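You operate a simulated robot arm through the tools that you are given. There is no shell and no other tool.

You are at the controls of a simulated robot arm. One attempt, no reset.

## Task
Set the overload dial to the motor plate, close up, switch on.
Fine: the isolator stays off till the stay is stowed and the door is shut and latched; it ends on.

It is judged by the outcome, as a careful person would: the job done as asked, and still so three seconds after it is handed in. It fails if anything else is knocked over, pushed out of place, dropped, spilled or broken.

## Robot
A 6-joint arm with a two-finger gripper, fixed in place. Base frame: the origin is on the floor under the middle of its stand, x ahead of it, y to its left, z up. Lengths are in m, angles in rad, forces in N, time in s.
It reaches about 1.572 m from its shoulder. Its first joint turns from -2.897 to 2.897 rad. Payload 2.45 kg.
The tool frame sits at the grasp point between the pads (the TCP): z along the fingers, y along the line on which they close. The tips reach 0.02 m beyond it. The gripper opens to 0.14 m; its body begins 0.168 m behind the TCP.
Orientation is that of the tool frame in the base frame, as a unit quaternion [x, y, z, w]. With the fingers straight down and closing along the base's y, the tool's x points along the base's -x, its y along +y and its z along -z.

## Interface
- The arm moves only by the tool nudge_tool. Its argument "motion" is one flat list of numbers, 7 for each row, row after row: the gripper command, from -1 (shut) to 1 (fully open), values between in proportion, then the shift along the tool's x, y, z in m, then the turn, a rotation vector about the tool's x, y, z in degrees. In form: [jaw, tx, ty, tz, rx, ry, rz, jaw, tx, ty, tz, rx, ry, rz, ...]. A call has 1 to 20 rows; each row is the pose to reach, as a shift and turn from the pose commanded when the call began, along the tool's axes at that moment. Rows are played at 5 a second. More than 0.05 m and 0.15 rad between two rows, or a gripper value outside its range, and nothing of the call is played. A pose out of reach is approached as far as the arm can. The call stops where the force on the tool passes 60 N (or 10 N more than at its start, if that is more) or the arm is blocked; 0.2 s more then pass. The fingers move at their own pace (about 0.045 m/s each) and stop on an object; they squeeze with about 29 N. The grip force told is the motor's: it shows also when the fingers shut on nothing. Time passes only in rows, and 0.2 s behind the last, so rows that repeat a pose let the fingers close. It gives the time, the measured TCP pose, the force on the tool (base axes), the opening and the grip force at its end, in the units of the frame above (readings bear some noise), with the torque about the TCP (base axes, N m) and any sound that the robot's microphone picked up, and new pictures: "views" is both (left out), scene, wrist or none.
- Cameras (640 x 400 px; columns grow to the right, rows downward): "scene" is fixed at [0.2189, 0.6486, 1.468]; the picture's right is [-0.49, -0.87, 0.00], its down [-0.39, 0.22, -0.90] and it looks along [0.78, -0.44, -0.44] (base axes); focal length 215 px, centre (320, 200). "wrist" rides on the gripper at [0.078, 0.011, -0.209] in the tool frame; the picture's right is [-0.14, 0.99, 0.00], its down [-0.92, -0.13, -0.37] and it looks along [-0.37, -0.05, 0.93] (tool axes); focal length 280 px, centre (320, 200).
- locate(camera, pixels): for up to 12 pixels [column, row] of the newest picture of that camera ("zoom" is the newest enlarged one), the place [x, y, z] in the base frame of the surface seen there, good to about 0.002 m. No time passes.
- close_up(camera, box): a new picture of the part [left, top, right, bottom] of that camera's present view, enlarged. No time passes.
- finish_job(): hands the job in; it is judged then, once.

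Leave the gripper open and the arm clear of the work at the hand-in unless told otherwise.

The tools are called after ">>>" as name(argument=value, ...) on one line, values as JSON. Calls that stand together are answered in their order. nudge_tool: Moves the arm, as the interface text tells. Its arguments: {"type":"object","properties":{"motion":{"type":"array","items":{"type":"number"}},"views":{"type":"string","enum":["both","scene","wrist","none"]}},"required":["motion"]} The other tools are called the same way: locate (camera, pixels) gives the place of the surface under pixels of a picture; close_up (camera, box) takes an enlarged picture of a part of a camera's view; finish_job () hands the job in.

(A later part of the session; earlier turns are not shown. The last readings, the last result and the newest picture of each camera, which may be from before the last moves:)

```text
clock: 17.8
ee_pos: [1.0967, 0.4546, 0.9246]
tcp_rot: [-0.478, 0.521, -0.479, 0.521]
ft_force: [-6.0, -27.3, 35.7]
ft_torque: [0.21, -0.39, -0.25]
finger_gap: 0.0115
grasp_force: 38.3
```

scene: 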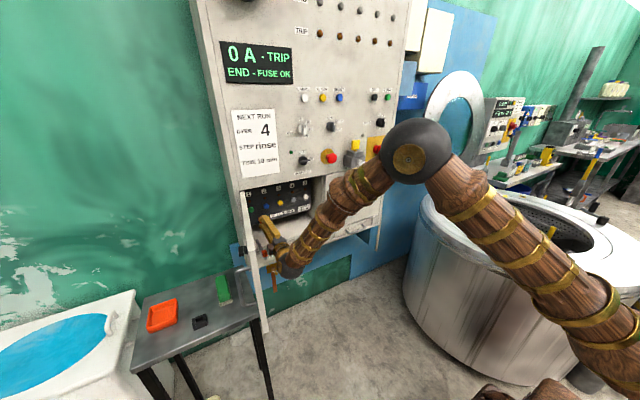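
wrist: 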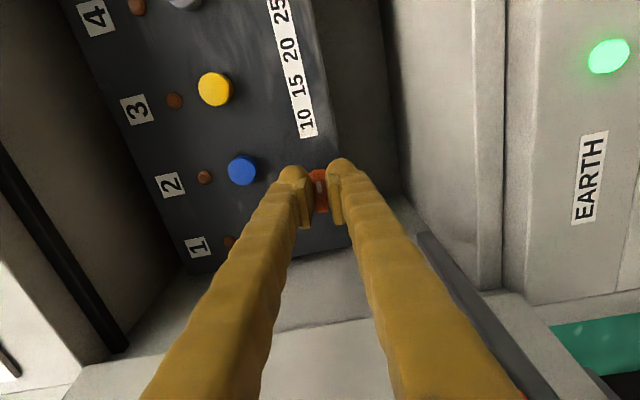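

Side force rose to 45 N, so my grip is off-centre. I'll open the fingers slightly, back off a little along x, and re-measure the dial.

>>> nudge_tool(motion=[-0.6, 0, 0, 0, 0, 0, 0, -0.6, 0, 0, 0, 0, 0, 0, -0.6, 0, 0, -0.02, 0, 0, 0, -0.6, 0, 0, -0.05, 0, 0, 0])

>>> close_up(camera="wrist", box=[290, 140, 354, 200])

```text
clock: 18.8
ee_pos: [1.0443, 0.4552, 0.9214]
tcp_rot: [-0.479, 0.521, -0.478, 0.52]
ft_force: [0.0, 0.0, 0.1]
ft_torque: [0.01, -0.01, 0.01]
finger_gap: 0.0279
grasp_force: 0.0
```

scene: 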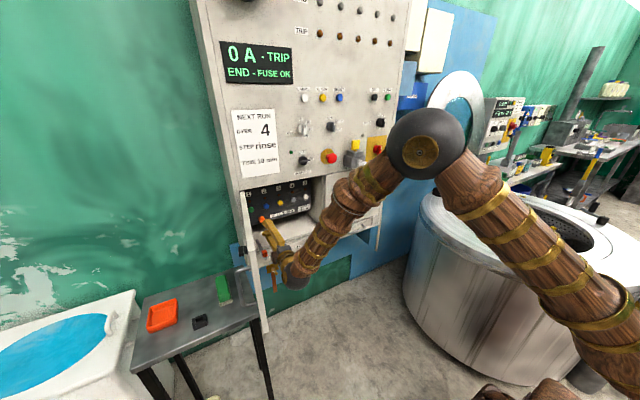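
wrist: 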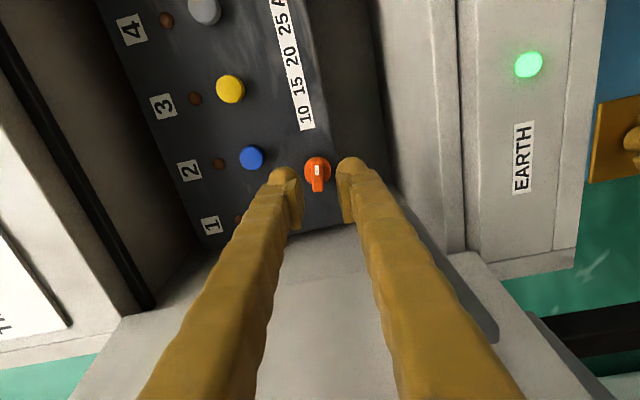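

```text
6.67 times, centred on (322, 170) of wrist
```

zoom: 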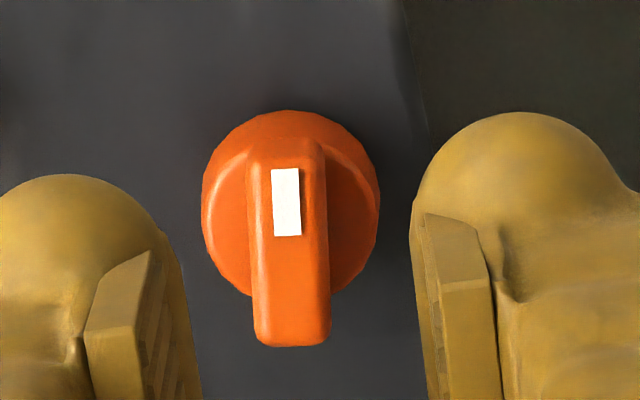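

Released with no sound. I'll measure the dial's present angle and centre in this close-up.

>>> locate(camera="zoom", pixels=[[287, 160], [285, 200], [288, 250], [290, 310], [290, 335], [215, 200], [370, 200], [290, 120], [220, 240], [360, 240]])

>>> close_up(camera="wrist", box=[302, 150, 334, 195])

```text
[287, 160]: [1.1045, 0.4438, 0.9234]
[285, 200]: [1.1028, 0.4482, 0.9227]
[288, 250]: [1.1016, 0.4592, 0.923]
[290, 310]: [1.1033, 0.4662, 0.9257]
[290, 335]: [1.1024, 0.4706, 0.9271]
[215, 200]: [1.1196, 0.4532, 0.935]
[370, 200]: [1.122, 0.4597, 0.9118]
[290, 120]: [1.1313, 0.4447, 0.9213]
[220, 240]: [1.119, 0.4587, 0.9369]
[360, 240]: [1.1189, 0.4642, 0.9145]
```

```text
8.89 times, centred on (318, 172) of wrist
```

zoom: 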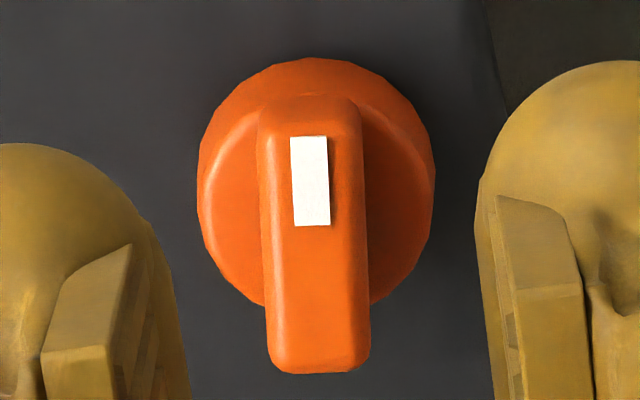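

The pointer now rests at ~98–100° (20 A position, it settled in a detent), confirming 50° steps. Dial centre is about (0.4572, 0.925). Before re-gripping, I'll check how far the green button beside it protrudes.

>>> close_up(camera="scene", box=[236, 190, 292, 225])

>>> locate(camera="zoom", pixels=[[175, 220], [300, 190], [290, 330]])

```text
11.43 times, centred on (264, 208) of scene
```

zoom: 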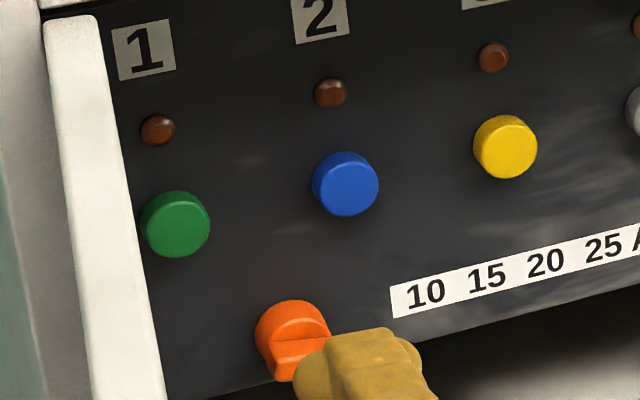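

```text
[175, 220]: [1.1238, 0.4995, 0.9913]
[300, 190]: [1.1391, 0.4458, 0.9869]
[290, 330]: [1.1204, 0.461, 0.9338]
```

The green button (0.4995, 0.991) is clear of the finger path. Re-approach: roll +5° to match the bar, centre at (0.4572, 0.9247), advance to x≈1.094, close, then turn counter-clockwise 24°.

>>> nudge_tool(motion=[-0.6, -0.0023, -0.0031, 0.0, 0, 0, 4.5, -0.6, -0.0023, -0.0031, 0.025, 0, 0, 4.5, -0.6, -0.0023, -0.0031, 0.05, 0, 0, 4.5, -1, -0.0023, -0.0031, 0.05, 0, 0, 4.5, -1, -0.0023, -0.0031, 0.05, 0, 0, 4.5, -1, -0.0023, -0.0031, 0.05, 0, 0, 4.5], views="wrist")

```text
clock: 20.2
ee_pos: [1.0947, 0.4603, 0.9246]
tcp_rot: [-0.457, 0.54, -0.458, 0.539]
ft_force: [4.2, 4.0, 0.7]
ft_torque: [0.01, -0.01, 0.03]
finger_gap: 0.0111
grasp_force: 38.0
```

wrist: 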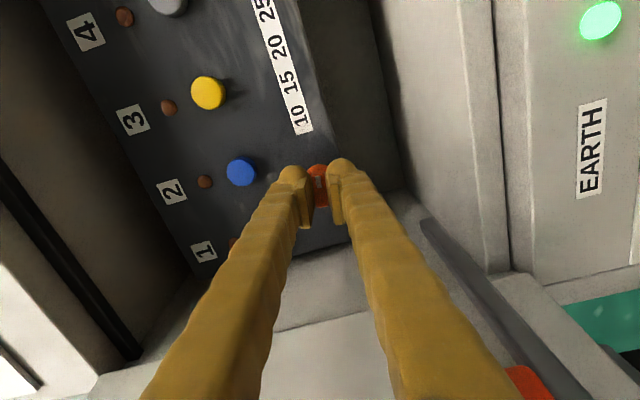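

Well centred now (forces ≈4 N). Turning counter-clockwise 50° in steps of 8°.

>>> nudge_tool(motion=[-1, -0.0005, 0, 0, 0, 0, -8, -1, -0.001, 0, 0, 0, 0, -16, -1, -0.001, 0, 0, 0, 0, -24, -1, -0.001, 0, 0, 0, 0, -32, -1, -0.001, 0, 0, 0, 0, -40, -1, -0.001, 0, 0, 0, 0, -46, -1, -0.001, 0, 0, 0, 0, -51], views="wrist")

```text
clock: 21.8
ee_pos: [1.0963, 0.4603, 0.9245]
tcp_rot: [0.646, -0.29, 0.644, -0.289]
ft_force: [-10.6, 2.5, 0.6]
ft_torque: [0.04, -0.03, 0.01]
finger_gap: 0.0111
grasp_force: 38.6
```

wrist: 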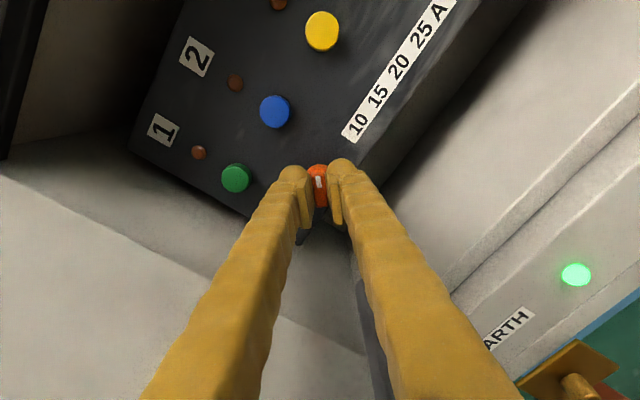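

Smooth, low force; pointer now about 48–50°. I'll open and back away 0.06 m and check where it settles.

>>> nudge_tool(motion=[-0.6, 0, 0, 0, 0, 0, 0, -0.6, 0, 0, 0, 0, 0, 0, -0.6, 0, 0, -0.03, 0, 0, 0, -0.6, 0, 0, -0.06, 0, 0, 0])

>>> close_up(camera="wrist", box=[302, 145, 334, 190])

>>> locate(camera="zoom", pixels=[[310, 130], [310, 180], [315, 260], [320, 340]])

>>> close_up(camera="scene", box=[236, 190, 292, 225])

```text
clock: 22.8
ee_pos: [1.0346, 0.4603, 0.9259]
tcp_rot: [0.645, -0.291, 0.645, -0.288]
ft_force: [-0.2, 0.4, 0.2]
ft_torque: [-0.01, 0.0, 0.0]
finger_gap: 0.0279
grasp_force: 0.1
```

scene: 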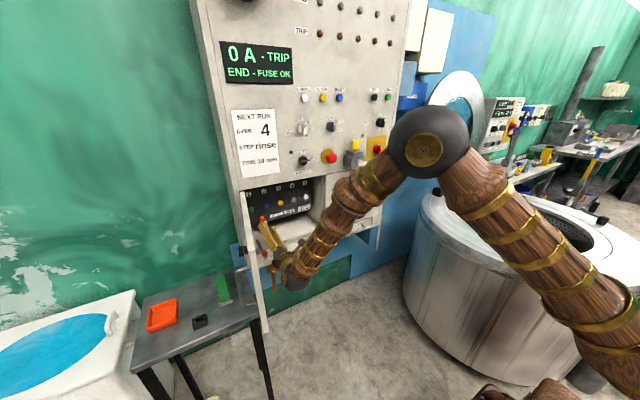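
wrist: 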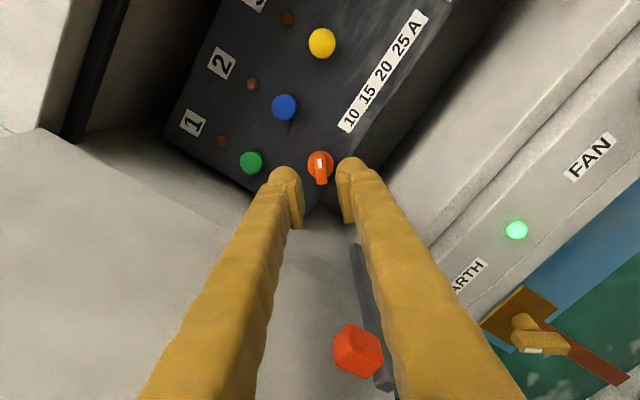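

```text
8.89 times, centred on (318, 168) of wrist
```

zoom: 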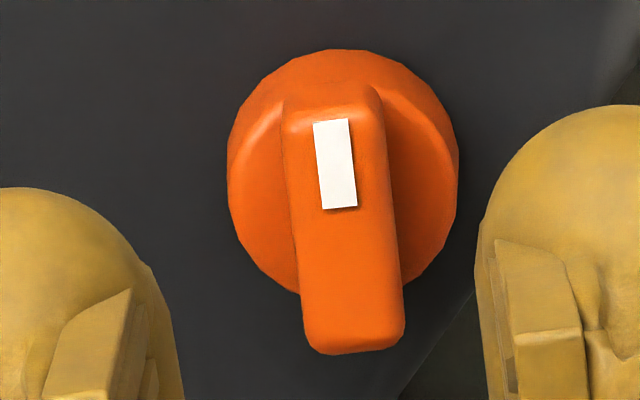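

```text
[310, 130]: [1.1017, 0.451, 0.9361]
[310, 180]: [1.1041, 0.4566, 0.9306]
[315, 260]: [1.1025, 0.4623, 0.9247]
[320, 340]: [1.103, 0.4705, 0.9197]
```

```text
11.43 times, centred on (264, 208) of scene
```

zoom: 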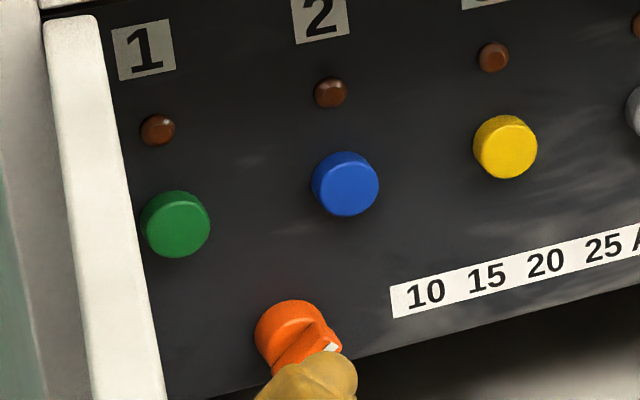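

The pointer is at 50° (right 0.0195, up 0.0164) = second position, 15 A. The dial is set. Now I back straight out to x≈0.855 and roll +41° so the fingers close vertically, ready for the stay.

>>> nudge_tool(motion=[-0.6, 0, 0, -0.045, 0, 0, 0, -0.6, 0, 0, -0.09, 0, 0, 0, -0.6, 0, 0, -0.135, 0, 0, 0, -0.6, 0, 0, -0.18, 0, 0, 0, -0.6, 0, 0, -0.18, 0, 0, 8.3, -0.4, 0, 0, -0.18, 0, 0, 16.6, -0.2, 0, 0, -0.18, 0, 0, 25, -0.1, 0, 0, -0.18, 0, 0, 33.3, -0.1, 0, 0, -0.18, 0, 0, 41.6])

```text
clock: 24.8
ee_pos: [0.8555, 0.4601, 0.9257]
tcp_rot: [-0.5, 0.502, -0.5, 0.498]
ft_force: [-0.1, -0.8, 0.0]
ft_torque: [-0.01, 0.04, 0.0]
finger_gap: 0.0629
grasp_force: 0.0
```

scene: 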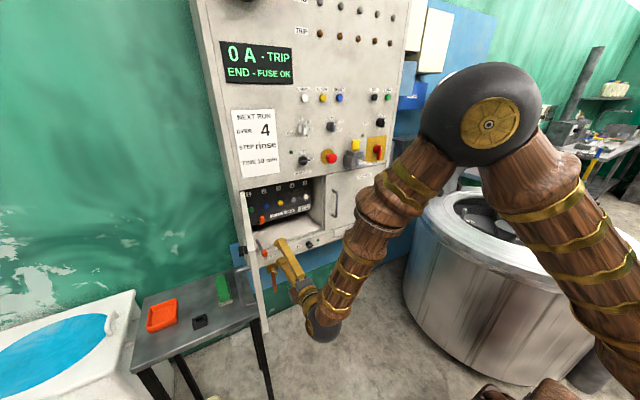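
wrist: 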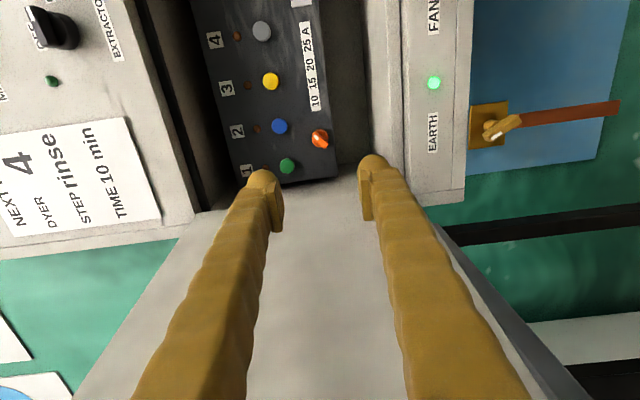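

Now I'll yaw +30° (body away from the door) and drop to z≈0.862, in front of the stay's tip.

>>> nudge_tool(motion=[-0.1, 0.002, 0.016, 0, 0, -7.5, 0, -0.1, 0.004, 0.032, 0, 0, -15, 0, -0.1, 0.006, 0.048, 0, 0, -22.5, 0, -0.1, 0.007, 0.064, 0.002, 0, -30, 0, -0.1, 0.007, 0.064, 0.002, 0, -30, 0])

```text
clock: 26.0
ee_pos: [0.8543, 0.4557, 0.8865]
tcp_rot: [0.573, -0.416, 0.415, -0.571]
ft_force: [0.5, -0.7, -0.2]
ft_torque: [-0.05, 0.0, 0.03]
finger_gap: 0.0629
grasp_force: 0.2
out of reach, approached as far as the arm can: row 3, 4, 5
```

scene: 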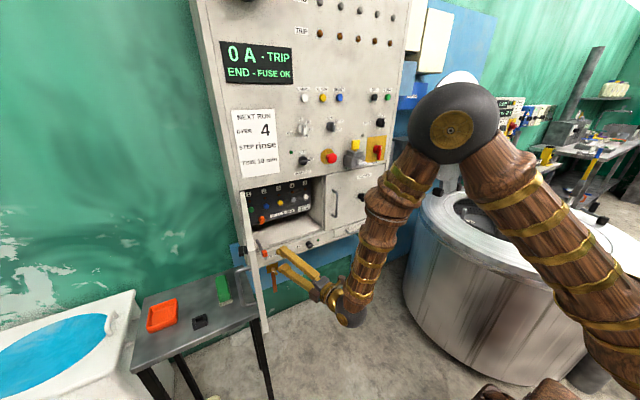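
wrist: 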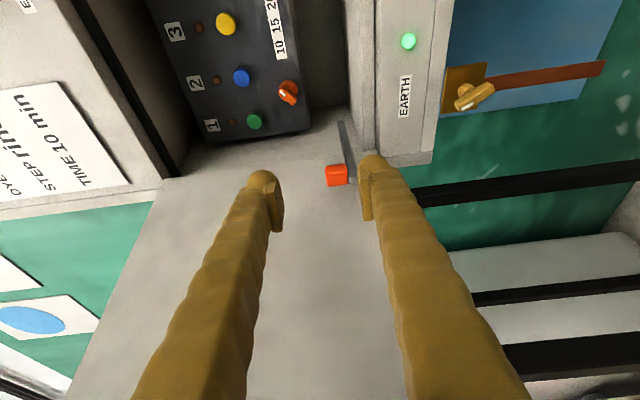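

Slightly short of the commanded drop (wrist limit close in). The stay is in view: orange grip at (336,174), bar to its right. I'll lower while moving forward a bit, so the axis lines up with the bar/grip height (z≈0.862).

>>> nudge_tool(motion=[-0.1, -0.0028, 0.012, 0.0145, 0, 0, 0, -0.1, -0.0056, 0.0245, 0.0291, 0, 0, 0, -0.1, -0.0056, 0.0245, 0.0291, 0, 0, 0])

>>> close_up(camera="wrist", box=[260, 80, 420, 240])

```text
clock: 26.8
ee_pos: [0.8806, 0.4691, 0.8608]
tcp_rot: [0.572, -0.418, 0.415, -0.571]
ft_force: [0.2, -0.8, -0.4]
ft_torque: [-0.02, 0.01, -0.01]
finger_gap: 0.0631
grasp_force: 0.1
```

scene: 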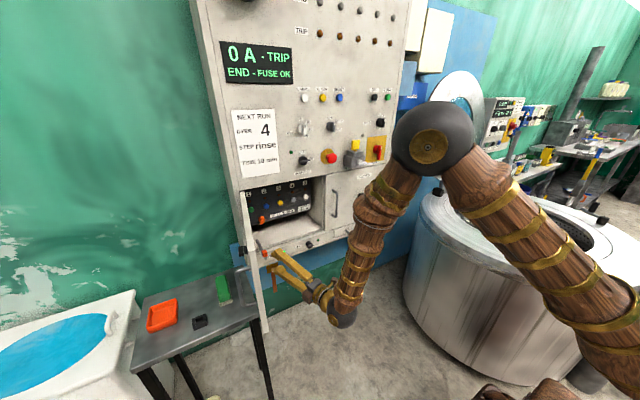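
wrist: 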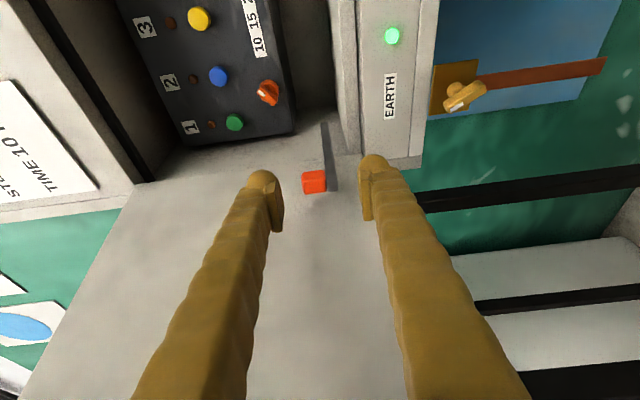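

```text
2.50 times, centred on (340, 160) of wrist
```

zoom: 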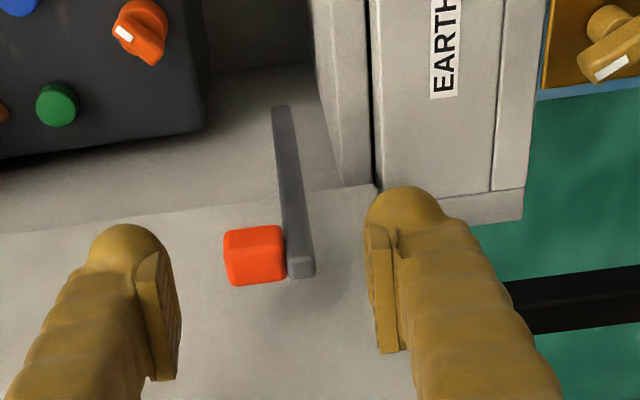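

Excellent view: grip and bar sit midway between the fingers. I'll move forward 0.072 m along the tool axis (with −0.0123 sideways) so pads are above the grip and below the bar, then close.

>>> nudge_tool(motion=[-0.1, -0.0062, 0, 0.024, 0, 0, 0, -0.1, -0.0123, 0, 0.048, 0, 0, 0, -0.1, -0.0123, 0, 0.072, 0, 0, 0, -1, -0.0123, 0, 0.072, 0, 0, 0, -1, -0.0123, 0, 0.072, 0, 0, 0, -1, -0.0123, 0, 0.072, 0, 0, 0])

```text
clock: 28.2
ee_pos: [0.9434, 0.5051, 0.8629]
tcp_rot: [0.572, -0.417, 0.416, -0.571]
ft_force: [1.9, 2.1, 25.2]
ft_torque: [0.05, -0.22, 0.26]
finger_gap: 0.0373
grasp_force: 34.6
```

scene: 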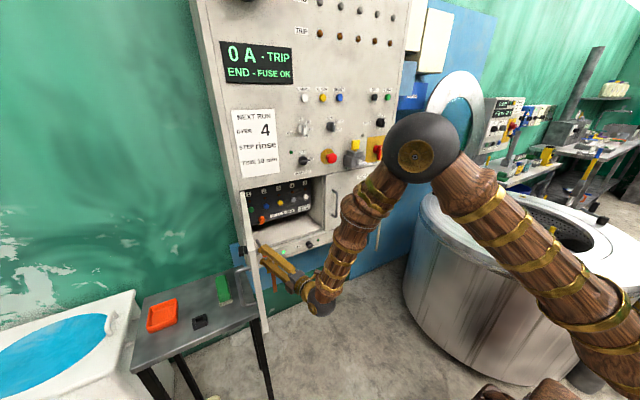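
wrist: 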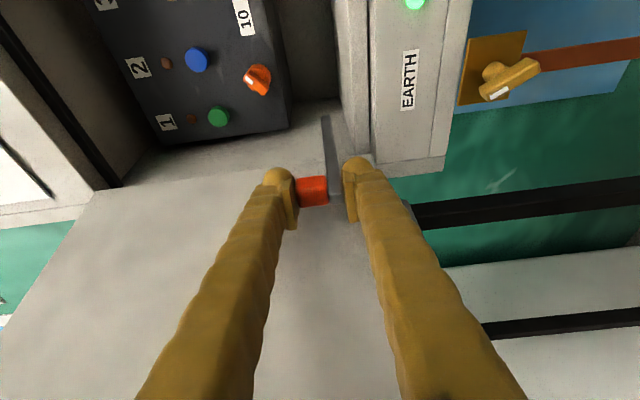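

Gripped (gap 0.037). Force z of +25 N shows the stay doesn't give downward. Test 1: raise 4 mm and read the force.

>>> nudge_tool(motion=[-1, 0, -0.002, 0, 0, 0, 0, -1, 0, -0.004, 0, 0, 0, 0, -1, 0, -0.004, 0, 0, 0, 0], views="none")

```text
clock: 29.0
ee_pos: [0.9447, 0.5056, 0.8616]
tcp_rot: [0.573, -0.418, 0.415, -0.57]
ft_force: [12.2, 9.4, 0.7]
ft_torque: [0.03, 0.02, 1.25]
finger_gap: 0.0368
grasp_force: 45.0
```

Force z went to 0. Raising another 5 mm to see whether it rises freely or resists.

>>> nudge_tool(motion=[-1, 0, -0.0025, 0, 0, 0, 0, -1, 0, -0.005, 0, 0, 0, 0, -1, 0, -0.005, 0, 0, 0, 0], views="wrist")

```text
clock: 29.8
ee_pos: [0.9425, 0.5033, 0.8624]
tcp_rot: [0.576, -0.419, 0.414, -0.567]
ft_force: [16.6, 4.2, -9.9]
ft_torque: [0.11, 0.08, 0.54]
finger_gap: 0.0366
grasp_force: 44.4
stopped in row 3: the force on the tool passed its limit at 62 N (the readings are from after the stop); the commanded pose is now the measured one
```

wrist: 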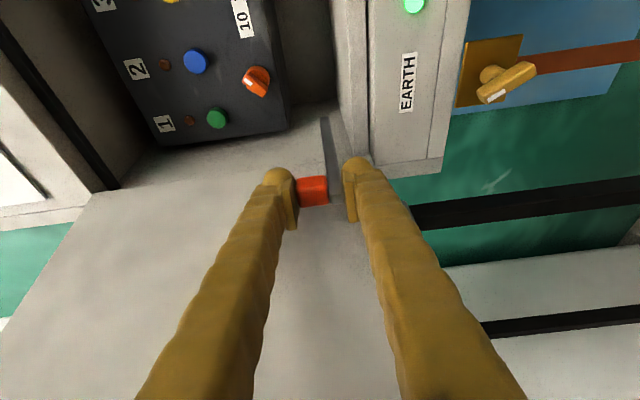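

It's rigid vertically, so it doesn't swing up. Test 2: swing it inward (tip toward −y) about a vertical pivot near (1.068, 0.505): 10 mm with 4.6° of yaw.

>>> nudge_tool(motion=[-1, 0.0049, 0, -0.0013, 0, -2.3, 0, -1, 0.0098, 0, -0.0026, 0, -4.6, 0, -1, 0.0098, 0, -0.0026, 0, -4.6, 0], views="wrist")

```text
clock: 30.6
ee_pos: [0.9434, 0.5042, 0.8632]
tcp_rot: [0.575, -0.42, 0.415, -0.566]
ft_force: [25.3, 6.1, -18.7]
ft_torque: [0.11, 0.1, 0.78]
finger_gap: 0.0366
grasp_force: 45.7
out of reach, approached as far as the arm can: row 1, 2, 3
```

wrist: 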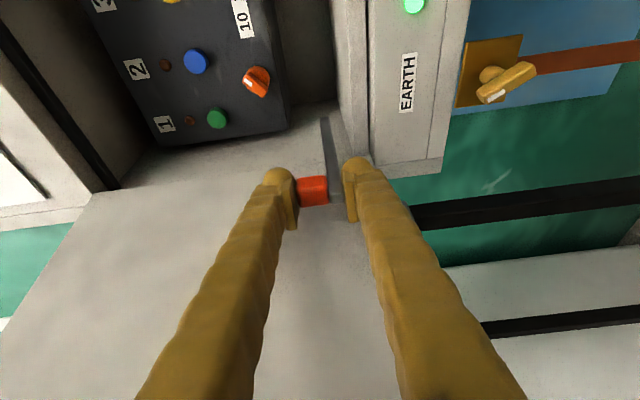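

The arm refused: wrist yaw is at a joint limit in that direction. Since the pads pinch vertically, the block can spin between them, so I'll move the tip along the arc with the yaw decreasing instead: −11 mm in y, 5° less yaw.

>>> nudge_tool(motion=[-1, 0.0, 0.001, 0, 0, 2, 0, -1, 0.005, 0.001, -0.0014, 0, 4, 0, -1, 0.0106, 0.001, -0.0028, 0, 5, 0, -1, 0.0106, 0.001, -0.0028, 0, 5, 0], views="wrist")

```text
clock: 31.6
ee_pos: [0.9429, 0.4927, 0.8627]
tcp_rot: [0.556, -0.444, 0.439, -0.549]
ft_force: [-9.4, 9.3, -9.8]
ft_torque: [0.11, 0.04, 1.29]
finger_gap: 0.0366
grasp_force: 44.5
```

wrist: 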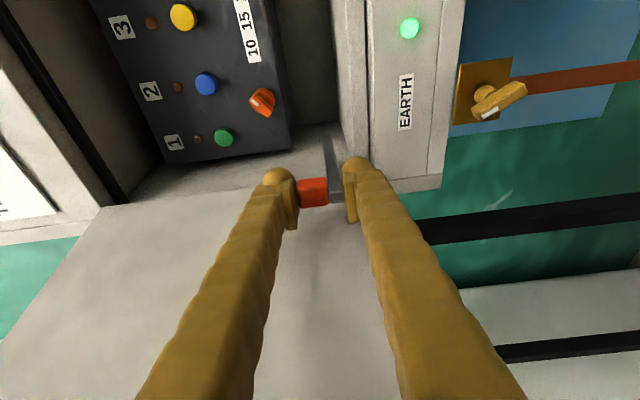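

It yields sideways: the stay swings about a vertical pivot. I'll continue along the arc to about 25°.

>>> nudge_tool(motion=[-1, 0.0096, 0, -0.0001, 0, 2, 0, -1, 0.0206, 0, 0, 0, 4, 0, -1, 0.0315, 0, 0.0007, 0, 6, 0, -1, 0.0421, 0, 0.0025, 0, 8, 0, -1, 0.0421, 0, 0.0025, 0, 8, 0])

```text
clock: 32.8
ee_pos: [0.9554, 0.4514, 0.8631]
tcp_rot: [0.524, -0.481, 0.478, -0.516]
ft_force: [-7.0, 5.6, -5.9]
ft_torque: [0.0, 0.06, 1.19]
finger_gap: 0.0368
grasp_force: 45.2
```

scene: 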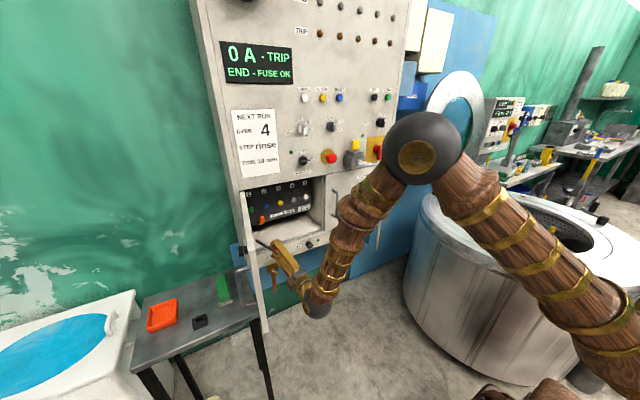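
wrist: 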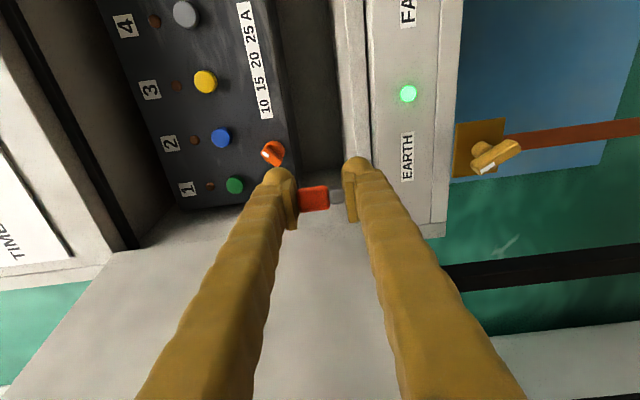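

The stay follows well. Continuing along the arc to about 55°, staying in front of the sill.

>>> nudge_tool(motion=[-1, 0.0092, 0, 0.0036, 0, 0, 0, -1, 0.0189, 0, 0.0087, 0, 1, 0, -1, 0.028, 0, 0.0146, 0, 2, 0, -1, 0.0366, 0, 0.0213, 0, 3, 0, -1, 0.0447, 0, 0.0288, 0, 4, 0, -1, 0.0519, 0, 0.0369, 0, 4, 0, -1, 0.0519, 0, 0.0369, 0, 4, 0])

```text
clock: 34.4
ee_pos: [0.9962, 0.4023, 0.8633]
tcp_rot: [0.507, -0.498, 0.495, -0.499]
ft_force: [-9.8, 1.6, -11.4]
ft_torque: [-0.18, 0.05, 1.19]
finger_gap: 0.0367
grasp_force: 45.4
```

scene: 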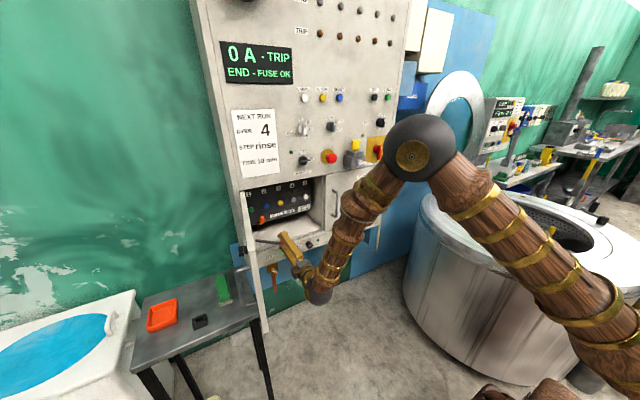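
wrist: 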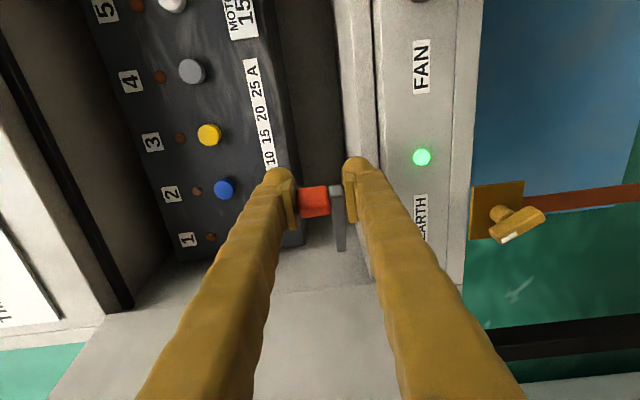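

The stay is at about 55°. Now I open and back out 0.07 m to release it.

>>> nudge_tool(motion=[-0.1, 0, 0, 0, 0, 0, 0, -0.1, 0, 0, 0, 0, 0, 0, -0.1, 0, 0, -0.035, 0, 0, 0, -0.1, 0, 0, -0.07, 0, 0, 0, -0.1, 0, 0, -0.07, 0, 0, 0])

>>> close_up(camera="wrist", box=[260, 120, 420, 220])

>>> close_up(camera="scene", box=[236, 215, 316, 265])

```text
clock: 35.6
ee_pos: [0.926, 0.4027, 0.8637]
tcp_rot: [0.508, -0.498, 0.495, -0.5]
ft_force: [-0.5, -0.4, 1.1]
ft_torque: [0.0, 0.0, 0.02]
finger_gap: 0.0628
grasp_force: 0.0
```

scene: 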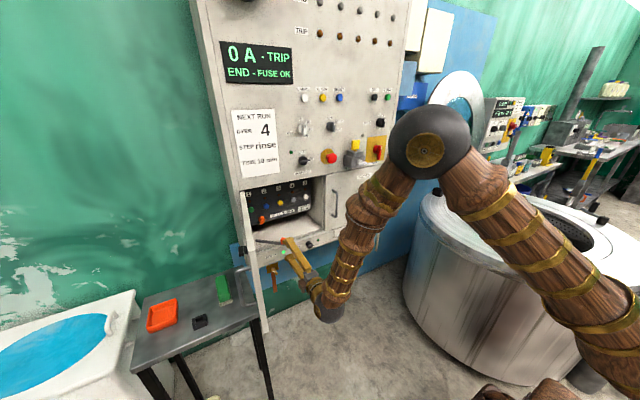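
wrist: 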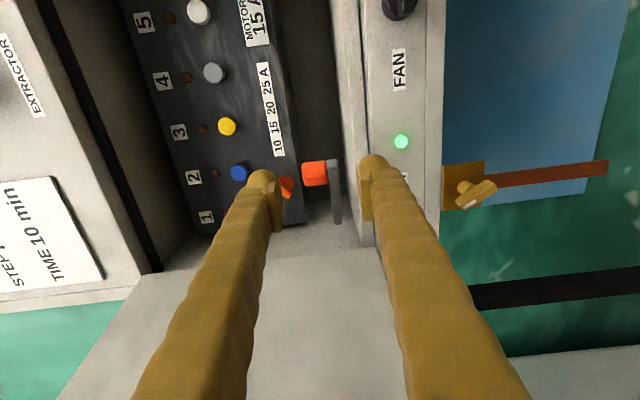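

```text
4.00 times, centred on (340, 170) of wrist
```

zoom: 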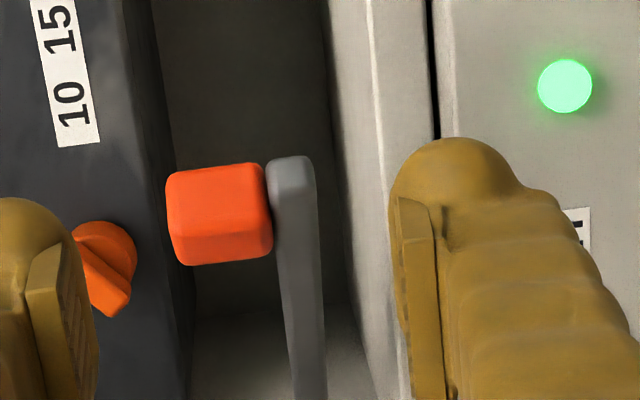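

```text
8.00 times, centred on (276, 240) of scene
```

zoom: 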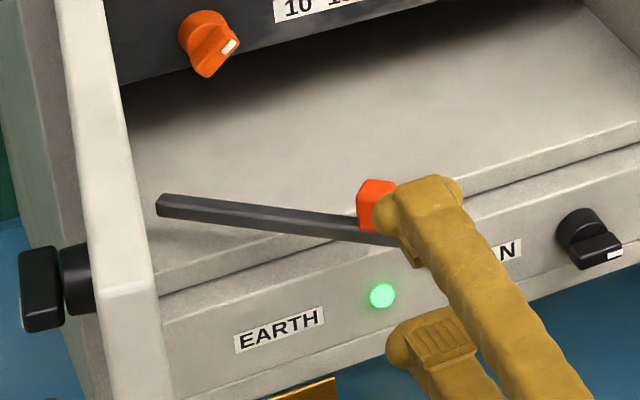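

The stay has swung to ~55° and stays put. I'll locate its points to get the pivot and angle.

>>> locate(camera="zoom", pixels=[[165, 205], [220, 208], [280, 218], [340, 228], [375, 200], [372, 190], [365, 215]])

>>> locate(camera="wrist", pixels=[[314, 170], [314, 180], [334, 165], [335, 190], [337, 215], [305, 172]])

```text
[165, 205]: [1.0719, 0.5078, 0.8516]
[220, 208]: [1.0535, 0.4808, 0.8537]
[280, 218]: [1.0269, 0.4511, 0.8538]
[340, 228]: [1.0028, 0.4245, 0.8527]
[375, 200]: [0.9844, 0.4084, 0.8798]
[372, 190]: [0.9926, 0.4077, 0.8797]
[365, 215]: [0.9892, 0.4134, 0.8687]
```

```text
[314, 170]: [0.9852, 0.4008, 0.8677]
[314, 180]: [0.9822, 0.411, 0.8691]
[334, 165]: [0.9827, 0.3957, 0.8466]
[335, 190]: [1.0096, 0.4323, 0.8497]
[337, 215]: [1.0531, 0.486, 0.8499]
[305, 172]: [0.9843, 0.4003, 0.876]
```

The stay is at ~50° with pivot ≈(1.07, 0.506) and its outer face free. I'll close the fingers, and push the grip block in (+x) with the fingertips, first to x≈1.005 (tips 1.025).

>>> nudge_tool(motion=[-1, 0.002, -0.002, 0, 0, 0, 0, -1, 0.004, -0.004, 0, 0, 0, 0, -1, 0.005, -0.004, 0, 0, 0, 0, -1, 0.005, -0.004, 0.024, 0, 0, 0, -1, 0.006, -0.004, 0.042, 0, 0, 0, -1, 0.008, -0.004, 0.056, 0, 0, 0, -1, 0.01, -0.004, 0.068, 0, 0, 0, -1, 0.012, -0.004, 0.08, 0, 0, 0])

>>> close_up(camera="scene", box=[236, 205, 316, 255])

```text
clock: 37.4
ee_pos: [1.0073, 0.3915, 0.8684]
tcp_rot: [0.507, -0.497, 0.495, -0.501]
ft_force: [0.0, 0.3, 0.9]
ft_torque: [0.03, -0.02, 0.0]
finger_gap: 0.0
grasp_force: 29.2
```

scene: 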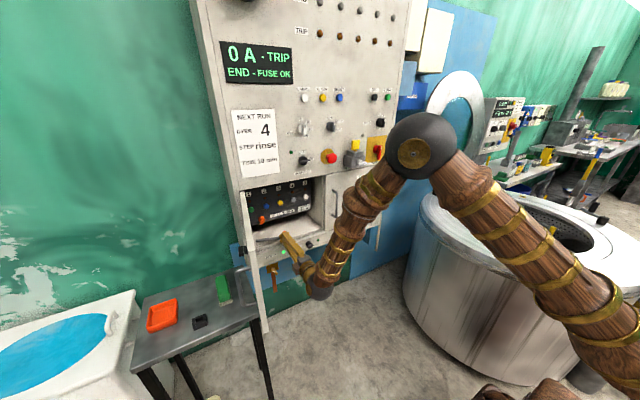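
wrist: 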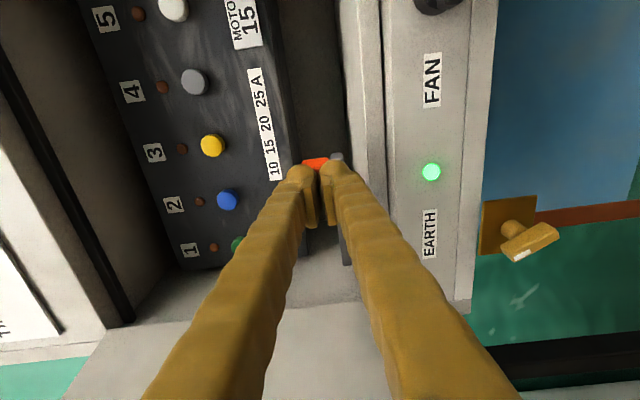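

```text
8.00 times, centred on (276, 230) of scene
```

zoom: 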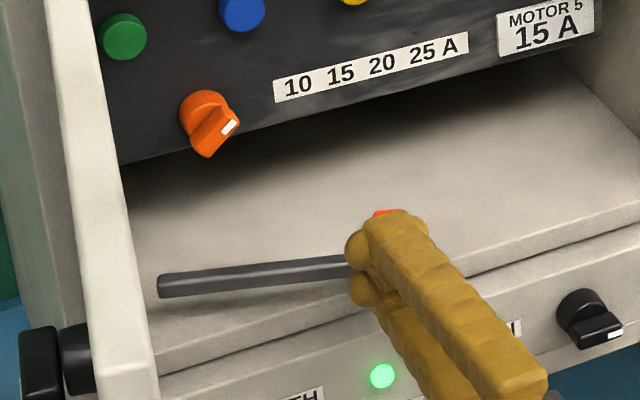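

The stay follows into the opening. Push on another 0.03 m to x≈1.037.

>>> nudge_tool(motion=[-1, 0.001, 0, 0.01, 0, 0, 0, -1, 0.003, 0, 0.02, 0, 0, 0, -1, 0.004, 0, 0.03, 0, 0, 0, -1, 0.004, 0, 0.03, 0, 0, 0])

>>> close_up(camera="scene", box=[236, 205, 316, 255])

>>> locate(camera="zoom", pixels=[[165, 285], [220, 278], [280, 265], [330, 255]])

```text
clock: 38.4
ee_pos: [1.0371, 0.3863, 0.8664]
tcp_rot: [0.507, -0.499, 0.495, -0.499]
ft_force: [-0.6, -0.9, 0.0]
ft_torque: [0.0, -0.01, 0.02]
finger_gap: 0.0
grasp_force: 29.3
```

scene: 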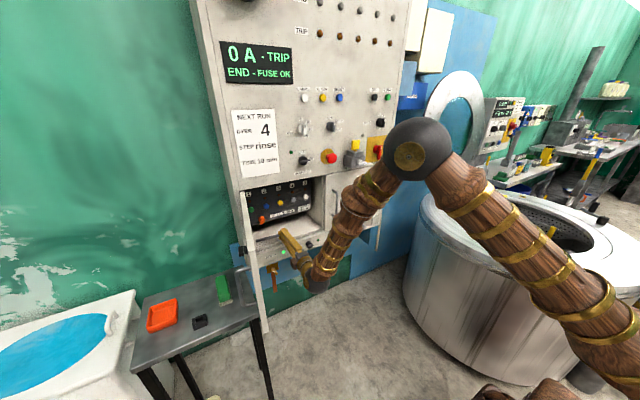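
wrist: 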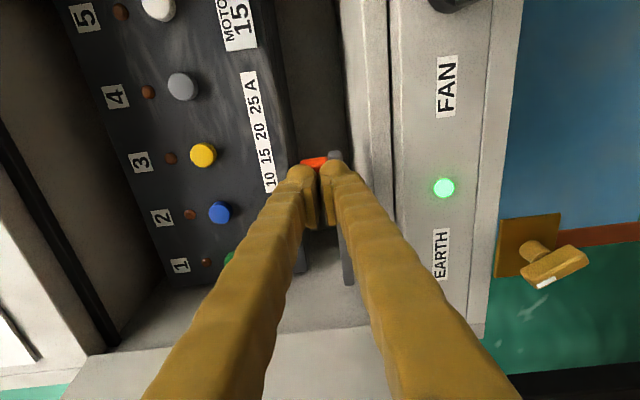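

```text
8.00 times, centred on (276, 230) of scene
```

zoom: 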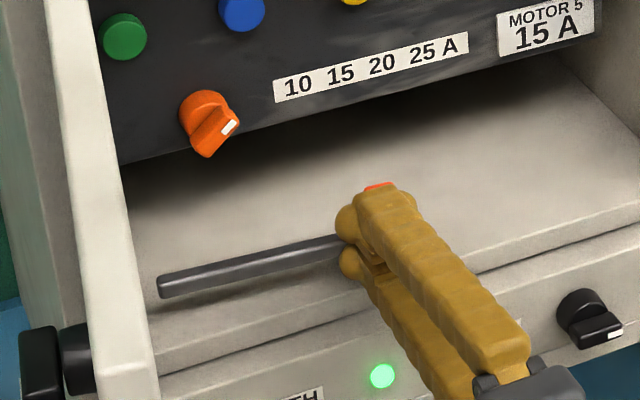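

```text
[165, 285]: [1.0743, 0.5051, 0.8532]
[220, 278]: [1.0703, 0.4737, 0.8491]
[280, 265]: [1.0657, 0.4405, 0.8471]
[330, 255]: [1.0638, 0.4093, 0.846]
```

The stay is now at about 84°. Pushing further 0.02 m gently to reach its stowed stop.

>>> nudge_tool(motion=[-1, 0, 0, 0.005, 0, 0, 0, -1, 0, 0, 0.01, 0, 0, 0, -1, 0.001, 0, 0.015, 0, 0, 0, -1, 0.001, 0, 0.02, 0, 0, 0], views="wrist")

>>> close_up(camera="scene", box=[236, 205, 316, 255])

>>> locate(camera="zoom", pixels=[[165, 285], [220, 275], [280, 260], [330, 248]])

```text
clock: 39.4
ee_pos: [1.0523, 0.3871, 0.8663]
tcp_rot: [0.507, -0.499, 0.495, -0.499]
ft_force: [-44.1, -6.2, 12.0]
ft_torque: [-0.1, -0.45, -0.41]
finger_gap: 0.0059
grasp_force: 29.6
stopped in row 4: the force on the tool passed its limit at 76 N (the readings are from after the stop); the commanded pose is now the measured one
```

wrist: 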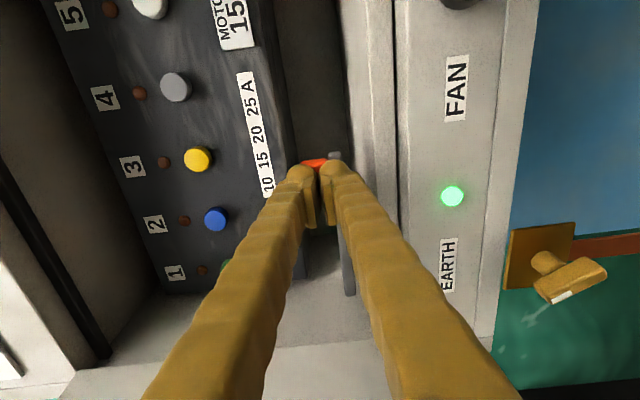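

```text
8.00 times, centred on (276, 230) of scene
```

zoom: 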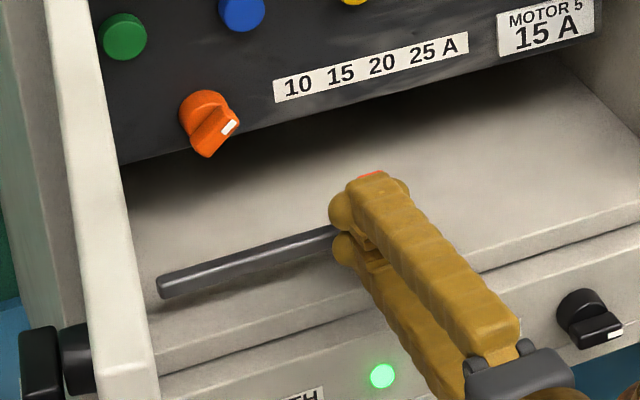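

```text
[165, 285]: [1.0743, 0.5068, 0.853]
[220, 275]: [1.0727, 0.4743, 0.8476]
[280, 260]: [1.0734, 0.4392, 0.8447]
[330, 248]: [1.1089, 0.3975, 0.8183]
```

It hit its stop (stay now ~90°, parallel with the opening, face at x≈1.073 behind the door line). I'll back out to x≈0.88 and inspect.

>>> nudge_tool(motion=[-1, 0, 0, -0.02, 0, 0, 0, -1, 0, 0, -0.06, 0, 0, 0, -1, 0, 0, -0.1, 0, 0, 0, -1, 0, 0, -0.14, 0, 0, 0, -1, 0, -0.04, -0.17, 0, 0, 0])

>>> close_up(camera="scene", box=[230, 185, 330, 265])

>>> locate(camera="zoom", pixels=[[175, 260], [250, 245], [290, 232], [300, 225], [310, 215], [200, 150]])

```text
clock: 40.6
ee_pos: [0.882, 0.3826, 0.9082]
tcp_rot: [0.507, -0.499, 0.495, -0.499]
ft_force: [0.8, -0.9, 0.5]
ft_torque: [0.03, -0.01, 0.01]
finger_gap: 0.0
grasp_force: 29.5
```

scene: 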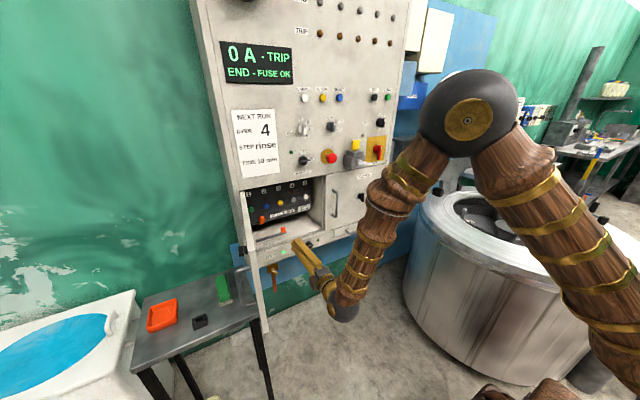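
wrist: 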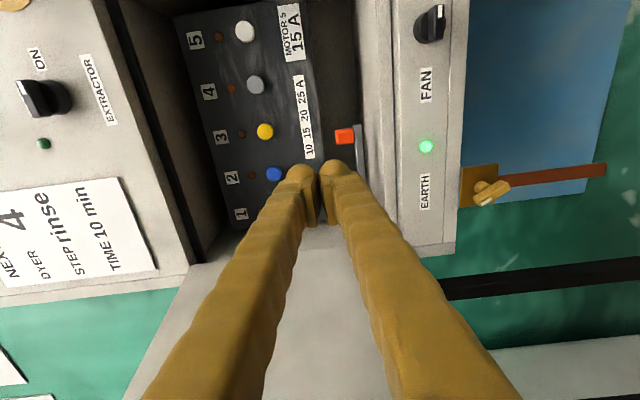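

```text
5.00 times, centred on (280, 225) of scene
```

zoom: 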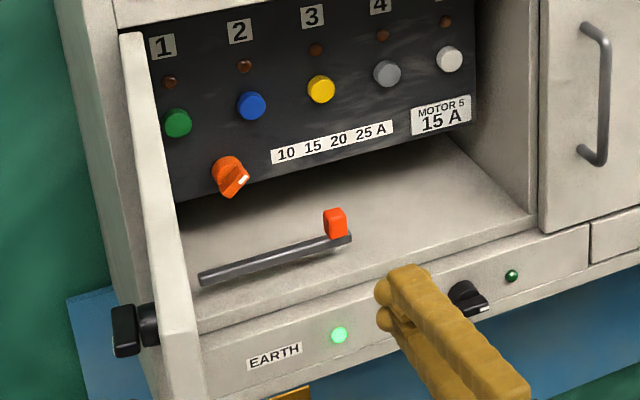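

```text
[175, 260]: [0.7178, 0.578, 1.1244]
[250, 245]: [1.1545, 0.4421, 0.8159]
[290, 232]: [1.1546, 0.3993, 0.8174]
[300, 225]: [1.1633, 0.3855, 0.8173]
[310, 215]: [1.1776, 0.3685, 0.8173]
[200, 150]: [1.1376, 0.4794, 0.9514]
```

The stay lies folded in the compartment. I'll locate its points exactly.

>>> locate(camera="zoom", pixels=[[205, 278], [240, 268], [280, 258], [320, 248], [347, 238], [335, 225], [330, 212], [343, 230]])

>>> locate(camera="wrist", pixels=[[345, 136], [338, 136], [352, 136], [358, 135], [360, 165], [358, 128]])

```text
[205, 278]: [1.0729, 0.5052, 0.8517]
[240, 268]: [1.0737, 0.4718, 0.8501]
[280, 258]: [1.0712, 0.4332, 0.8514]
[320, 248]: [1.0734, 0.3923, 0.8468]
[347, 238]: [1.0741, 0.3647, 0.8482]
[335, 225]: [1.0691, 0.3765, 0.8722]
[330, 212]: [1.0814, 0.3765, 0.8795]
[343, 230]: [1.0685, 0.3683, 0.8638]
```

```text
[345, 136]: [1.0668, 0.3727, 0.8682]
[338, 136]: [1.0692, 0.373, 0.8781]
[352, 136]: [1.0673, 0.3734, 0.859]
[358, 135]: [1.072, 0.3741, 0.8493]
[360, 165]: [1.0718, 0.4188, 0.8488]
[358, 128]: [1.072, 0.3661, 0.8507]
```

The stay is fully stowed: bar at x≈1.073, grip at 1.067, behind the door's closing line. Next, the door: I'll bring the closed fingers around to its outside. First lift to z≈1.2 while rolling +90° (camera below) and drawing back to x≈0.80.

>>> nudge_tool(motion=[-1, 0, -0.027, -0.008, 0, 0, 8.2, -1, 0, -0.054, -0.016, 0, 0, 16.4, -1, 0, -0.081, -0.024, 0, 0, 24.6, -1, 0, -0.108, -0.032, 0, 0, 32.8, -1, 0, -0.135, -0.04, 0, 0, 41, -1, 0, -0.162, -0.048, 0, 0, 49.2, -1, 0, -0.189, -0.056, 0, 0, 57.4, -1, 0, -0.216, -0.064, 0, 0, 65.6, -1, 0, -0.243, -0.072, 0, 0, 73.8, -1, 0, -0.27, -0.08, 0, 0, 82, -1, 0, -0.295, -0.082, 0, 0, 90])

```text
clock: 43.0
ee_pos: [0.8039, 0.383, 1.2029]
tcp_rot: [-0.006, 0.712, 0.003, 0.702]
ft_force: [0.6, -0.8, -0.4]
ft_torque: [0.0, 0.01, 0.0]
finger_gap: 0.0
grasp_force: 29.5
```

scene: 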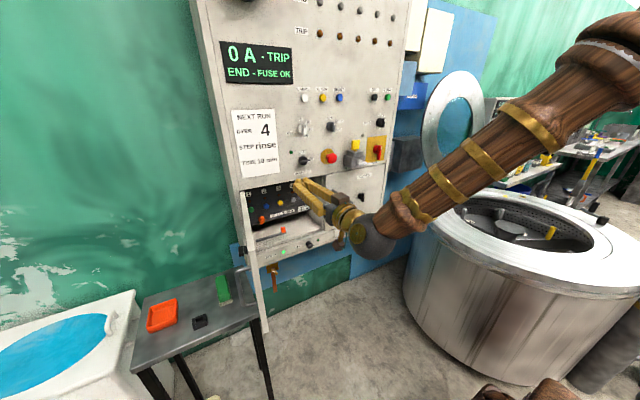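
wrist: 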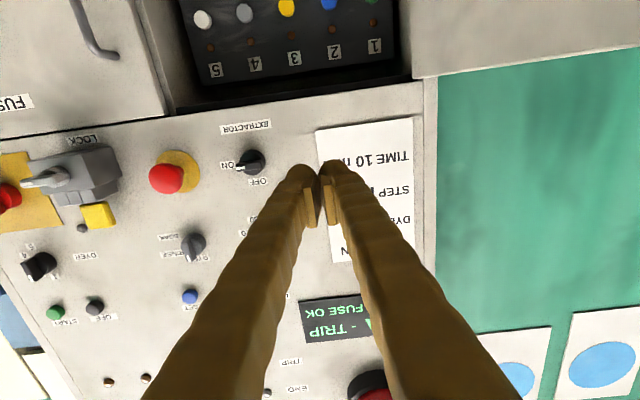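

Now crossing over the door top (z 1.126) at z≈1.2 to its outer side, y≈0.665.

>>> nudge_tool(motion=[-1, 0, 0.045, -0.006, 0, 0, 0, -1, 0, 0.09, -0.012, 0, 0, 0, -1, 0, 0.135, -0.018, 0, 0, 0, -1, 0, 0.18, -0.024, 0, 0, 0, -1, 0, 0.225, -0.03, 0, 0, 0, -1, 0, 0.27, -0.036, 0, 0, 0, -1, 0, 0.284, -0.04, 0, 0, 0])

```text
clock: 44.6
ee_pos: [0.7626, 0.6692, 1.2037]
tcp_rot: [-0.006, 0.712, 0.002, 0.702]
ft_force: [0.2, -1.1, -0.5]
ft_torque: [0.02, 0.01, 0.02]
finger_gap: 0.0
grasp_force: 29.4
```

scene: 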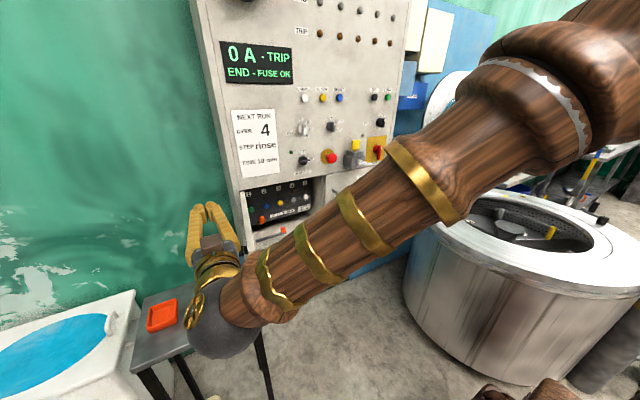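
wrist: 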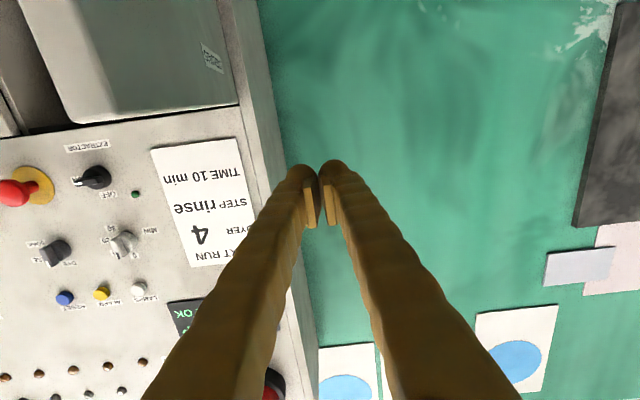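

I'm on the outer side. Lowering to z≈1.10 (above the handle, below the door's top edge), then I'll look at the door's outside.

>>> nudge_tool(motion=[-1, 0.035, 0, 0, 0, 0, 0, -1, 0.07, 0, 0, 0, 0, 0, -1, 0.103, 0, 0, 0, 0, 0, -1, 0.103, 0, 0, 0, 0, 0])

>>> close_up(camera="wrist", box=[0, 0, 300, 180])

```text
clock: 45.6
ee_pos: [0.7603, 0.6673, 1.1017]
tcp_rot: [-0.006, 0.711, 0.002, 0.703]
ft_force: [-0.6, 0.3, 0.1]
ft_torque: [-0.06, 0.0, 0.0]
finger_gap: 0.0
grasp_force: 29.6
```

scene: 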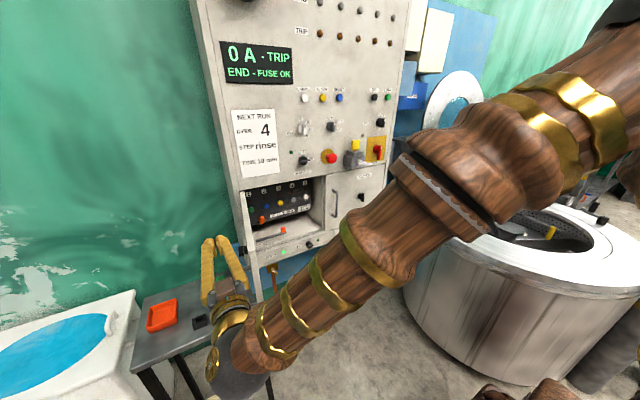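
wrist: 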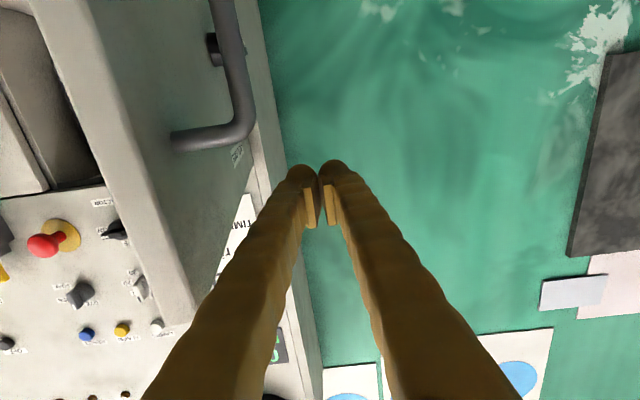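

```text
2.13 times, centred on (150, 90) of wrist
```

zoom: 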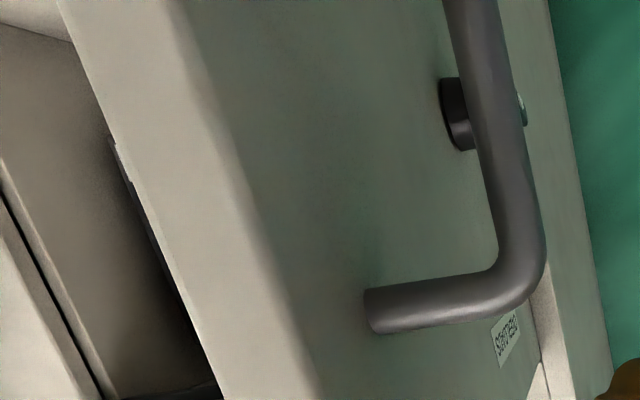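

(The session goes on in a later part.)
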